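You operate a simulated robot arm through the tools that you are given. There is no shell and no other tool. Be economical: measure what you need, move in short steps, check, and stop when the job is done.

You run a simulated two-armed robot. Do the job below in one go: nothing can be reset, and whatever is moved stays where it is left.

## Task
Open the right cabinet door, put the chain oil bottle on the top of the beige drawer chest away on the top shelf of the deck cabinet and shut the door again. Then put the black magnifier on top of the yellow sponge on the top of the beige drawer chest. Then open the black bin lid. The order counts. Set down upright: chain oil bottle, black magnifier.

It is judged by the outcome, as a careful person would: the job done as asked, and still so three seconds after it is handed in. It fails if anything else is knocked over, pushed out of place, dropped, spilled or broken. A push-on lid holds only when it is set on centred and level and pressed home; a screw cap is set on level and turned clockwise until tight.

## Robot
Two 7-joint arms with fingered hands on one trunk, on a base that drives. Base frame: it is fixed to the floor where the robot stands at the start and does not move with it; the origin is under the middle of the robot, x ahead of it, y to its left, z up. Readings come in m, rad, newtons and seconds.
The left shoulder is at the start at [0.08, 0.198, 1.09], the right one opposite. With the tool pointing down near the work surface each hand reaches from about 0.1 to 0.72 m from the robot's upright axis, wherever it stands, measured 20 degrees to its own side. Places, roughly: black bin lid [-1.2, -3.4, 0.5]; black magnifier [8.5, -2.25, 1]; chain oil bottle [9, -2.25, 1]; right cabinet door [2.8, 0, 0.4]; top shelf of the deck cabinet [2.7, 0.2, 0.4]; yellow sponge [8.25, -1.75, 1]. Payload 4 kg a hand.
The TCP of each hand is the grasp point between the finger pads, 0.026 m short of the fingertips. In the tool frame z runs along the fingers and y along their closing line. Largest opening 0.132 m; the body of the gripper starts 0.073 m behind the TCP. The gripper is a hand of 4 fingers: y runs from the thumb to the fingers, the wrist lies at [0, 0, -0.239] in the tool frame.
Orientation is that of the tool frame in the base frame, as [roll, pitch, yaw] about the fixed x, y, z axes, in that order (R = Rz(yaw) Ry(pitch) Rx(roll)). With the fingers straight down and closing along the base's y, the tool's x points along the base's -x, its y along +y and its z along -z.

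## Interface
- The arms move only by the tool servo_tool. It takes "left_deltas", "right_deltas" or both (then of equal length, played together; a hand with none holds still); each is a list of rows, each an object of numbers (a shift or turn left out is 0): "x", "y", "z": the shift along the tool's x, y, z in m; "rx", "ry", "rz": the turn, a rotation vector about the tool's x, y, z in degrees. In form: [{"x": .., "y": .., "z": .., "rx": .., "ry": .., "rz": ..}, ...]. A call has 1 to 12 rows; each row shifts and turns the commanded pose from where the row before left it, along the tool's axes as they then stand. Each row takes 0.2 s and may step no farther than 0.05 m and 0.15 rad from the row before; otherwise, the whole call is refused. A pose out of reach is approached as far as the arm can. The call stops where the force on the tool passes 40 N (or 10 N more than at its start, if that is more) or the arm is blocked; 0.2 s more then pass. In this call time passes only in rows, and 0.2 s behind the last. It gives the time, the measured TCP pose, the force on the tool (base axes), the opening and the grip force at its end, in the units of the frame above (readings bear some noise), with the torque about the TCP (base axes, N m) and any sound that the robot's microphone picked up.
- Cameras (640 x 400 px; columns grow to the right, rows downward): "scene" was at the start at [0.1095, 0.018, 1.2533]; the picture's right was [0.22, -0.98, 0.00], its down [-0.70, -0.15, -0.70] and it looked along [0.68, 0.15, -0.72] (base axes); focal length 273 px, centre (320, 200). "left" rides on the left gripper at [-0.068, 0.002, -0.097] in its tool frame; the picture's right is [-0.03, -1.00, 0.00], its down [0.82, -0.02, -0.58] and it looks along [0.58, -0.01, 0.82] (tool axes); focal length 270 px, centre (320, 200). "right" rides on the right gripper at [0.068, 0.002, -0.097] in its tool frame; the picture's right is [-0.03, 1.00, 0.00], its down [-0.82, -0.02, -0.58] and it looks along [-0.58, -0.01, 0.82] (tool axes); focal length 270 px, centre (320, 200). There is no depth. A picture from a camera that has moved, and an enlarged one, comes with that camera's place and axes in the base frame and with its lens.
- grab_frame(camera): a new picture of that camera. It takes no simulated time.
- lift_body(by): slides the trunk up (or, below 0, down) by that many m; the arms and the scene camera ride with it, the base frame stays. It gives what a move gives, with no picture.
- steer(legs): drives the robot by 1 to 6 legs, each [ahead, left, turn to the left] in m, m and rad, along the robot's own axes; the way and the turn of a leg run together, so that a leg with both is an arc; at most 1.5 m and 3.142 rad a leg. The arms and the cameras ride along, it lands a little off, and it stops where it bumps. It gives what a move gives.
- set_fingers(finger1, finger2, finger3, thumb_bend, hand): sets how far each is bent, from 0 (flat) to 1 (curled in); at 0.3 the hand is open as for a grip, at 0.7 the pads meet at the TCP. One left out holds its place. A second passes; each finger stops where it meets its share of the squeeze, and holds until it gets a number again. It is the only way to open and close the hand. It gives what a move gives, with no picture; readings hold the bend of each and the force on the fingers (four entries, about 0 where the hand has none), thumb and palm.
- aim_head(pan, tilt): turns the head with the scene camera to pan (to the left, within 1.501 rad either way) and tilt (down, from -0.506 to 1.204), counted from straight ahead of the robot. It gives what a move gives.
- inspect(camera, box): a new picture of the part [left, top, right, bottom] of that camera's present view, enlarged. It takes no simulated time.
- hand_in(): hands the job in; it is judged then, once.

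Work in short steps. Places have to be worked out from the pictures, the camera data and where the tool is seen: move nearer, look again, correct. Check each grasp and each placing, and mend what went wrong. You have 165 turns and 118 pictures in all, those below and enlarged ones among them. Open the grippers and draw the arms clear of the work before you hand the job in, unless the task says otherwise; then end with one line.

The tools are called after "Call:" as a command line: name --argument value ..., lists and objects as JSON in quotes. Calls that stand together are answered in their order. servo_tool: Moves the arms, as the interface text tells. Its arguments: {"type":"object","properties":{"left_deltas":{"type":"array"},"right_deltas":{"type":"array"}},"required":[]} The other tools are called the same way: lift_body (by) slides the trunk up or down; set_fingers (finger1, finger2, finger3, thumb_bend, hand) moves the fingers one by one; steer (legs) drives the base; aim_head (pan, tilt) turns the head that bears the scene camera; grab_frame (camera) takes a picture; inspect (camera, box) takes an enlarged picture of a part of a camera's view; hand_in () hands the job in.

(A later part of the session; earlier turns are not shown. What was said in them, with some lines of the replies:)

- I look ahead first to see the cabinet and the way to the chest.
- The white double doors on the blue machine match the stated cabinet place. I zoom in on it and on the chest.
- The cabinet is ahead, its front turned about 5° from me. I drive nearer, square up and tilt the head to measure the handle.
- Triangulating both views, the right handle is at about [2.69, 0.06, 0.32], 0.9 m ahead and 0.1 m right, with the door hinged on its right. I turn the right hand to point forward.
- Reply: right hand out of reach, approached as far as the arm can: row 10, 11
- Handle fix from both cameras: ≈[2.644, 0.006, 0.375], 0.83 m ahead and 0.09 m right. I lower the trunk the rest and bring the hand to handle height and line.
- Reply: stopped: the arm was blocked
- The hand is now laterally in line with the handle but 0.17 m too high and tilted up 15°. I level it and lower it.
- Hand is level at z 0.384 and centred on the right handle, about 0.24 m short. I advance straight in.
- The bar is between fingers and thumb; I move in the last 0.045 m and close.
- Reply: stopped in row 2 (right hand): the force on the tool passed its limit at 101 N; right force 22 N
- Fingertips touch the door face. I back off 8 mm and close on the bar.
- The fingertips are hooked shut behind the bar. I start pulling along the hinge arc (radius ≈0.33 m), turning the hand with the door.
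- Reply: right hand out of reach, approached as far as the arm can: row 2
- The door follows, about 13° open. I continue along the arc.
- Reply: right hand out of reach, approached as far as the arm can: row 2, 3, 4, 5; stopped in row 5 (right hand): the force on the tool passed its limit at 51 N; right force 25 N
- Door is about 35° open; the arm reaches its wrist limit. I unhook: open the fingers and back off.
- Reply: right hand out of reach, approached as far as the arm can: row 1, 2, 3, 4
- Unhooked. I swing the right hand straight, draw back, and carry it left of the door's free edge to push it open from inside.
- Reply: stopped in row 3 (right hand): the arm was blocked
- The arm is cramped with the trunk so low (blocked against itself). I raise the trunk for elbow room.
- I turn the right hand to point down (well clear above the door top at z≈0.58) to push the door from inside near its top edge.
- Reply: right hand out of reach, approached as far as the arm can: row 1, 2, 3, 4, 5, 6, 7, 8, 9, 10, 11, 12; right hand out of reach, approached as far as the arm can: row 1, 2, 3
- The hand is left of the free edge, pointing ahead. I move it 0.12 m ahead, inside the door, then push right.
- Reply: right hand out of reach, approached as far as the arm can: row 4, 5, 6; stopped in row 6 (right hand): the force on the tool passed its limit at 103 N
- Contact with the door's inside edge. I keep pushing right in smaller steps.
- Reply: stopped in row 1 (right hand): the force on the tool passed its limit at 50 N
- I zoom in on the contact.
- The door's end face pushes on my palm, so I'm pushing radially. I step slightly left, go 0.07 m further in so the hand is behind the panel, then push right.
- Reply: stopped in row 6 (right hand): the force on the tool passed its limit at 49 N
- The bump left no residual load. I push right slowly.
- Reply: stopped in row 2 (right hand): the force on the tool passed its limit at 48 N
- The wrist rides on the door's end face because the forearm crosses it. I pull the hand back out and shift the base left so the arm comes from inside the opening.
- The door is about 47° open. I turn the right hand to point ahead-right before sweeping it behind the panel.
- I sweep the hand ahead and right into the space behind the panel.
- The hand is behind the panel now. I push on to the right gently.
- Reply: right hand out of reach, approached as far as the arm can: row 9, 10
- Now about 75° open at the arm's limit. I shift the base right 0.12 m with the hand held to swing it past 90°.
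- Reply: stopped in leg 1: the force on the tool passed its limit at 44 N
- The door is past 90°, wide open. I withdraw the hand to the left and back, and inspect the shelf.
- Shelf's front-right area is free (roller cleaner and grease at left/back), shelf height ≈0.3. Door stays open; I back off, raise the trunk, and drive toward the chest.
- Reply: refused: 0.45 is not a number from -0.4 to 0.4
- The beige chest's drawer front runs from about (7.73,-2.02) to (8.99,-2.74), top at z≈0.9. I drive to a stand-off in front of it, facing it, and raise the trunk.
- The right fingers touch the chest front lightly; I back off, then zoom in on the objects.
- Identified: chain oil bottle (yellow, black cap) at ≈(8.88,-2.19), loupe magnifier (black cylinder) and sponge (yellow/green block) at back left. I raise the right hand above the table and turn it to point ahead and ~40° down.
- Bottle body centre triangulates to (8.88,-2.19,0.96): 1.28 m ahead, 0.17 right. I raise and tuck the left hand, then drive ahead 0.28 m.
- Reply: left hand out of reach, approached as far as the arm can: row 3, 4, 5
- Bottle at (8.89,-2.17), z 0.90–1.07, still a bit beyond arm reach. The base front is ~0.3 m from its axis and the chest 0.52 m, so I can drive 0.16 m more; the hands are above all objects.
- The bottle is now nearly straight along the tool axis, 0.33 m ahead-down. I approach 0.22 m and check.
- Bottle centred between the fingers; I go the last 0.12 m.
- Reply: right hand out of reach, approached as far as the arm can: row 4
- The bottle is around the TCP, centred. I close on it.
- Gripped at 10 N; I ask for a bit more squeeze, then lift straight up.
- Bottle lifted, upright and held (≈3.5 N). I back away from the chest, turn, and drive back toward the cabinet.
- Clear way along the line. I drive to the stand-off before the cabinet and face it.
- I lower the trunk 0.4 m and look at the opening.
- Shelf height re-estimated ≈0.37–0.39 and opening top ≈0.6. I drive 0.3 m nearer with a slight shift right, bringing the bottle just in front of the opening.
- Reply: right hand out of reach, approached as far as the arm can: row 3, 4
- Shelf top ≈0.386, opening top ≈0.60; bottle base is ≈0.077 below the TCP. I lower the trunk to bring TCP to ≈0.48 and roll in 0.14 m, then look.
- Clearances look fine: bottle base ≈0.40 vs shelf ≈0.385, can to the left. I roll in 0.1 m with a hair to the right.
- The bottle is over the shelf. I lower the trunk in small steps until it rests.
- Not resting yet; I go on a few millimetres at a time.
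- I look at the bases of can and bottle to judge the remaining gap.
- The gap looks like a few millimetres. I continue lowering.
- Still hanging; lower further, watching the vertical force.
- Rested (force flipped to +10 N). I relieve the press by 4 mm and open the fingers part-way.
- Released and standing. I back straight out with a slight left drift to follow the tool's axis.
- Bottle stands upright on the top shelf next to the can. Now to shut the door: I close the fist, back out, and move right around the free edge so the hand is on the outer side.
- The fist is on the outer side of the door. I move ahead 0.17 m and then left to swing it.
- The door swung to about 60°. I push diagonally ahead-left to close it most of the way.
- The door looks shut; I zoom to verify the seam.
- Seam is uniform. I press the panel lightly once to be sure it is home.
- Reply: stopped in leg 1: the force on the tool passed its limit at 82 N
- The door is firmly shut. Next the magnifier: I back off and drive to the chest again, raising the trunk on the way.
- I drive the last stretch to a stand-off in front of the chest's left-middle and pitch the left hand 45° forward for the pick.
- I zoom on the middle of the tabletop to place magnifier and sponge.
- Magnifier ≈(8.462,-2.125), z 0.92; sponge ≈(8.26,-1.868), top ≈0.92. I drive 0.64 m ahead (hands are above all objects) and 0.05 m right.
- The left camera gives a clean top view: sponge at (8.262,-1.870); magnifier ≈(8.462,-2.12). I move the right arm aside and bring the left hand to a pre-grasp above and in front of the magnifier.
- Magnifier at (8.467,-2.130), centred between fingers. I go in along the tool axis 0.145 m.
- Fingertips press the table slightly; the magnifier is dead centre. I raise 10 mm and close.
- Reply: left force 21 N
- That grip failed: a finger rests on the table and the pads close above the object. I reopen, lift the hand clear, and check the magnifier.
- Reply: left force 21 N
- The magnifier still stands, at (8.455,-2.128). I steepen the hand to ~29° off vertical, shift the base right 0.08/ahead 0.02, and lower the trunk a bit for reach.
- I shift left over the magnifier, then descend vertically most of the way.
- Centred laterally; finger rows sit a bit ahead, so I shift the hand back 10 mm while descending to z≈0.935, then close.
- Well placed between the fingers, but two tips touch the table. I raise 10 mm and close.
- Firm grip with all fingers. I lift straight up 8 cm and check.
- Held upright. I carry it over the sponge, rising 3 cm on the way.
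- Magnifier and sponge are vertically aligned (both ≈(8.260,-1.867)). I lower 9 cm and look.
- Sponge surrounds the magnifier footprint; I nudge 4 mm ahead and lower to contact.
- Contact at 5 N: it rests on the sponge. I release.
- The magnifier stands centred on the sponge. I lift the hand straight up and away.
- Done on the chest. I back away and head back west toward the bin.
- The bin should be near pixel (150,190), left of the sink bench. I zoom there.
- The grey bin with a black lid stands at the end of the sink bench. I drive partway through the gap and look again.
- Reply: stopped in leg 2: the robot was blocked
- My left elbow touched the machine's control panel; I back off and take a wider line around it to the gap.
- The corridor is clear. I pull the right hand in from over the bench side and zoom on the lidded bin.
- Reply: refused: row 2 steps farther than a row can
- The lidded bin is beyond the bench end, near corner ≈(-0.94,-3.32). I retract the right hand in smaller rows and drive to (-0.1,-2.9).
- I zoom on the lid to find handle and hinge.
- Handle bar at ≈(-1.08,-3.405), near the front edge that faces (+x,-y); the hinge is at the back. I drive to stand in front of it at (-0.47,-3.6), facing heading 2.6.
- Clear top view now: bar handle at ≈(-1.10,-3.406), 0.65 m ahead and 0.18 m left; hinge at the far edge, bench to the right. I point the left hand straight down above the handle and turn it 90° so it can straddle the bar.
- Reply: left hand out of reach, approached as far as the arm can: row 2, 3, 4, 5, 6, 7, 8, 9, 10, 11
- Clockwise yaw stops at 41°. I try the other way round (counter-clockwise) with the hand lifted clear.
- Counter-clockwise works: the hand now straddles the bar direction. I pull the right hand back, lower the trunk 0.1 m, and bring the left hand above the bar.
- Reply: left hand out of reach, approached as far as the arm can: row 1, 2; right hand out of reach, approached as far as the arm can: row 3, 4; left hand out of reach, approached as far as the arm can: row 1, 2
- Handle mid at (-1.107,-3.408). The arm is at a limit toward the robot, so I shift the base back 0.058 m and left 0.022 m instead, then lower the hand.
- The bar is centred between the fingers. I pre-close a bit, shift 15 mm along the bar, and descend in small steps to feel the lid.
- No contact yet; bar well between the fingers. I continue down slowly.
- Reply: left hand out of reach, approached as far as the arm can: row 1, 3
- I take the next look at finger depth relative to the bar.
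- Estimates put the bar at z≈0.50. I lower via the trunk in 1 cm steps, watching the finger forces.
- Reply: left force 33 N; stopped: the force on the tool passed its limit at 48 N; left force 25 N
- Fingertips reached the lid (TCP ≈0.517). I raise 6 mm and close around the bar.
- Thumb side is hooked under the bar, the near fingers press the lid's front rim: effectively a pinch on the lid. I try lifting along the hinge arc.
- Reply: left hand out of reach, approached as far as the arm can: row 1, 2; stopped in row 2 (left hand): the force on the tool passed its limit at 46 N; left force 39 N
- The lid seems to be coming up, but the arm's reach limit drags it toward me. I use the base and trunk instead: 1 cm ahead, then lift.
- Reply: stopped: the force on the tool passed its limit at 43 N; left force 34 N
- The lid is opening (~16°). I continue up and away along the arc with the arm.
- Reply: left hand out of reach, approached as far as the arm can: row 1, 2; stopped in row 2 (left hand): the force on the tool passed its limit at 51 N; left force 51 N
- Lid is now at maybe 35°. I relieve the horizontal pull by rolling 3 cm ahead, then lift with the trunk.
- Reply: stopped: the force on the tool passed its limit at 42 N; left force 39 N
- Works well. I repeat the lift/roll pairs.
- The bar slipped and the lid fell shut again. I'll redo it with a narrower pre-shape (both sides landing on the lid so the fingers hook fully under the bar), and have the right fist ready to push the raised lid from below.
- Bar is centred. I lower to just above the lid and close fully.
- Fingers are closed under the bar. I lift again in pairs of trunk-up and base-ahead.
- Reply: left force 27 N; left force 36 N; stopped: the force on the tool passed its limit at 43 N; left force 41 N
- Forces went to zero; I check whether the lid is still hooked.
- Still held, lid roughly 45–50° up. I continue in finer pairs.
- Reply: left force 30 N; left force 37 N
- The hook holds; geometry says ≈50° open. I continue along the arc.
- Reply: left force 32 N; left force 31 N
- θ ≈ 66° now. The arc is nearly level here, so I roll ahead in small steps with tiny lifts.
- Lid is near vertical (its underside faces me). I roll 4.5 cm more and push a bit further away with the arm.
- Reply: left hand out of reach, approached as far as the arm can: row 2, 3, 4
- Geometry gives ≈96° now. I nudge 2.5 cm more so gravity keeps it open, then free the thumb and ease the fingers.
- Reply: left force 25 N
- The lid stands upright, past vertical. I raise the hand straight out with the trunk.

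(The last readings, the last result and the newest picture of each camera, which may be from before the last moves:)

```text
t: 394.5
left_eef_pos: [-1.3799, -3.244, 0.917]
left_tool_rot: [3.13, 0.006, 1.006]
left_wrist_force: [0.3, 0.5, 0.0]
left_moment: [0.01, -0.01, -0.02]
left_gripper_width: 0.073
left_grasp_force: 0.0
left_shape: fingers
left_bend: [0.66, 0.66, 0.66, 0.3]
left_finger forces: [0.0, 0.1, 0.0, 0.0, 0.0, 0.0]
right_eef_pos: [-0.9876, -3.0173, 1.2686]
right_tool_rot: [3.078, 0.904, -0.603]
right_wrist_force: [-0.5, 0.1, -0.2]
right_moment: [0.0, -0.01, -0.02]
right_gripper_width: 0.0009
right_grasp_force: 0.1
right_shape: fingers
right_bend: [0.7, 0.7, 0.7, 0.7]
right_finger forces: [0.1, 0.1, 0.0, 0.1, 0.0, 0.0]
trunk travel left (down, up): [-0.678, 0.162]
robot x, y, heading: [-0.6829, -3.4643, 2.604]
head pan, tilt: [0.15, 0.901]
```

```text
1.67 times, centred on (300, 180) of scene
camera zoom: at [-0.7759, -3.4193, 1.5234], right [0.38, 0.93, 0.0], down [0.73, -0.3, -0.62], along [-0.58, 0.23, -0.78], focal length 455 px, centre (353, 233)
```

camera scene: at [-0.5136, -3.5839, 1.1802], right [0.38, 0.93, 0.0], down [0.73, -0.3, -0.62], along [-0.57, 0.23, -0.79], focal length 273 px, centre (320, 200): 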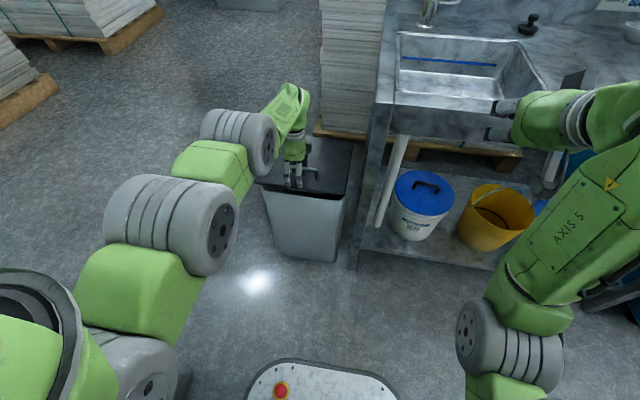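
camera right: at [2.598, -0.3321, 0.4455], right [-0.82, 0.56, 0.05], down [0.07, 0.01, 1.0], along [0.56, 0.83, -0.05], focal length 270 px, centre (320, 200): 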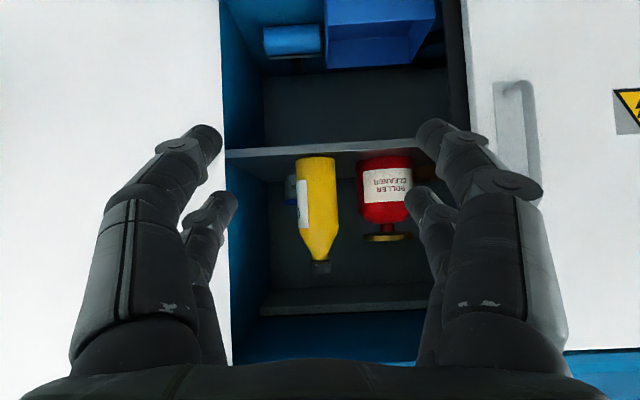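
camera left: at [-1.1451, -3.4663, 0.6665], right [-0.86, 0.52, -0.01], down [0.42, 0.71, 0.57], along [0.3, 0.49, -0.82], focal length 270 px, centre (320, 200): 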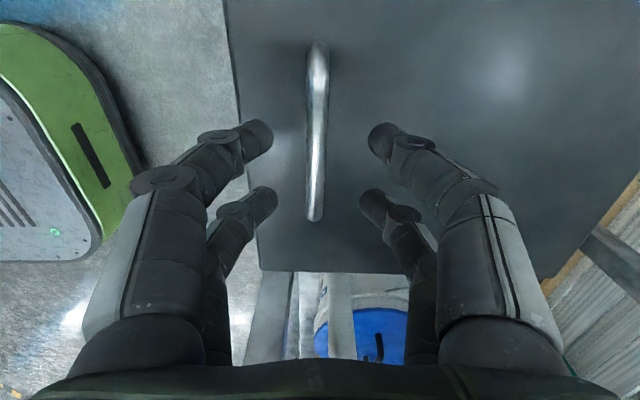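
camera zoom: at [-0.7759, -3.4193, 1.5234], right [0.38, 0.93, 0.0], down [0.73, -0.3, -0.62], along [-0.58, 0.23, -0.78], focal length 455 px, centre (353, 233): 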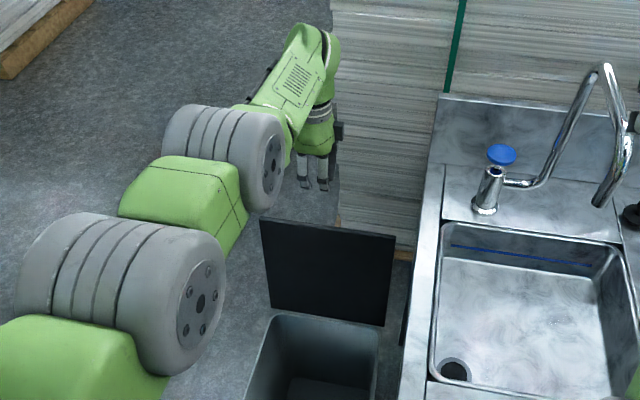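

The lid stays open on its own. I lift a little more, back away, and open both hands.

Call:
lift_body --by 0.1

Call:
steer --legs '[[-0.35, 0, 0]]'

Call:
set_fingers --hand "right" --finger1 0.3 --finger2 0.3 --finger3 0.3 --thumb_bend 0.3

Call:
set_fingers --hand "left" --finger1 0.3 --finger2 0.3 --finger3 0.3 --thumb_bend 0.3

Call:
grab_frame --camera "scene"

```text
t: 395.8
left_eef_pos: [-1.3799, -3.2446, 1.0167]
left_tool_rot: [3.13, 0.008, 1.007]
left_wrist_force: [0.4, 0.2, -0.3]
left_moment: [-0.01, 0.02, 0.02]
left_gripper_width: 0.0732
left_grasp_force: 0.1
left_shape: fingers
left_bend: [0.66, 0.66, 0.66, 0.3]
left_finger forces: [0.1, 0.1, 0.0, 0.0, 0.0, 0.0]
right_eef_pos: [-0.9879, -3.0177, 1.3674]
right_tool_rot: [3.08, 0.906, -0.602]
right_wrist_force: [0.3, 0.0, -0.3]
right_moment: [0.01, 0.0, -0.01]
right_gripper_width: 0.0014
right_grasp_force: 0.0
right_shape: fingers
right_bend: [0.7, 0.7, 0.7, 0.7]
right_finger forces: [0.0, 0.1, 0.1, 0.0, 0.0, 0.0]
trunk travel left (down, up): [-0.778, 0.062]
robot x, y, heading: [-0.6784, -3.4631, 2.607]
head pan, tilt: [0.15, 0.901]
```

```text
t: 398.1
left_eef_pos: [-1.0795, -3.425, 1.0158]
left_tool_rot: [3.129, 0.007, 1.007]
left_wrist_force: [0.6, 0.1, -0.3]
left_moment: [0.01, -0.02, -0.01]
left_gripper_width: 0.0733
left_grasp_force: 0.0
left_shape: fingers
left_bend: [0.66, 0.66, 0.66, 0.3]
left_finger forces: [0.0, 0.0, 0.1, 0.0, 0.1, 0.1]
right_eef_pos: [-0.6881, -3.1956, 1.3665]
right_tool_rot: [3.078, 0.904, -0.599]
right_wrist_force: [-0.4, -0.7, -0.4]
right_moment: [0.04, -0.01, 0.0]
right_gripper_width: 0.001
right_grasp_force: 0.0
right_shape: fingers
right_bend: [0.7, 0.7, 0.7, 0.7]
right_finger forces: [0.0, 0.0, 0.0, 0.0, 0.0, 0.0]
trunk travel left (down, up): [-0.778, 0.062]
robot x, y, heading: [-0.3792, -3.6449, 2.604]
head pan, tilt: [0.15, 0.901]
```

```text
t: 399.1
left_eef_pos: [-1.0772, -3.4272, 1.0172]
left_tool_rot: [3.131, 0.007, 1.007]
left_wrist_force: [0.3, 0.5, 0.0]
left_moment: [-0.01, -0.02, -0.02]
left_gripper_width: 0.0733
left_grasp_force: 0.0
left_shape: fingers
left_bend: [0.66, 0.66, 0.66, 0.3]
left_finger forces: [0.1, 0.0, 0.1, 0.0, 0.0, 0.1]
right_eef_pos: [-0.6847, -3.1974, 1.3682]
right_tool_rot: [3.078, 0.906, -0.602]
right_wrist_force: [0.4, 0.7, 0.3]
right_moment: [-0.02, -0.01, 0.0]
right_gripper_width: 0.1324
right_grasp_force: 0.1
right_shape: fingers
right_bend: [0.3, 0.3, 0.3, 0.3]
right_finger forces: [0.0, 0.0, 0.0, 0.1, 0.0, 0.1]
trunk travel left (down, up): [-0.778, 0.062]
robot x, y, heading: [-0.3761, -3.6445, 2.605]
head pan, tilt: [0.15, 0.901]
```

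```text
t: 400.1
left_eef_pos: [-1.0783, -3.4257, 1.0161]
left_tool_rot: [3.129, 0.008, 1.007]
left_wrist_force: [-0.3, 0.1, 0.1]
left_moment: [-0.02, -0.02, -0.05]
left_gripper_width: 0.1326
left_grasp_force: 0.1
left_shape: fingers
left_bend: [0.3, 0.3, 0.3, 0.3]
left_finger forces: [0.1, 0.0, 0.0, 0.1, 0.0, 0.0]
right_eef_pos: [-0.6861, -3.1974, 1.3689]
right_tool_rot: [3.077, 0.906, -0.6]
right_wrist_force: [0.3, 0.7, 0.1]
right_moment: [0.01, 0.0, 0.01]
right_gripper_width: 0.1325
right_grasp_force: 0.0
right_shape: fingers
right_bend: [0.3, 0.3, 0.3, 0.3]
right_finger forces: [0.0, 0.0, 0.1, 0.0, 0.0, 0.1]
trunk travel left (down, up): [-0.778, 0.062]
robot x, y, heading: [-0.3769, -3.6427, 2.61]
head pan, tilt: [0.15, 0.901]
```

```text
0 pictures are left
camera scene: at [-0.4729, -3.5991, 1.6234], right [0.38, 0.93, 0.0], down [0.73, -0.29, -0.62], along [-0.58, 0.23, -0.78], focal length 273 px, centre (320, 200)
```

scene: 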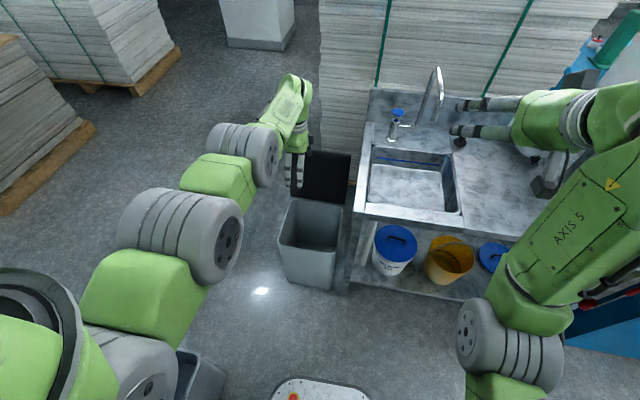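

The final view shows the lid standing open on its own, and both hands are open and clear of the work, so I hand the job in.

Call:
hand_in

```text
The job is handed in.
```

I finished all the steps in the order asked and handed the job in. The chain oil bottle stands upright on the top shelf with the right cabinet door shut, the black magnifier stands upright on the yellow sponge, and the black bin lid is open. The lid dropped shut once before I got it fully open. On the way to the bin an elbow bumped a machine's control panel, and one hand lightly brushed something by the sink, probably the tap.
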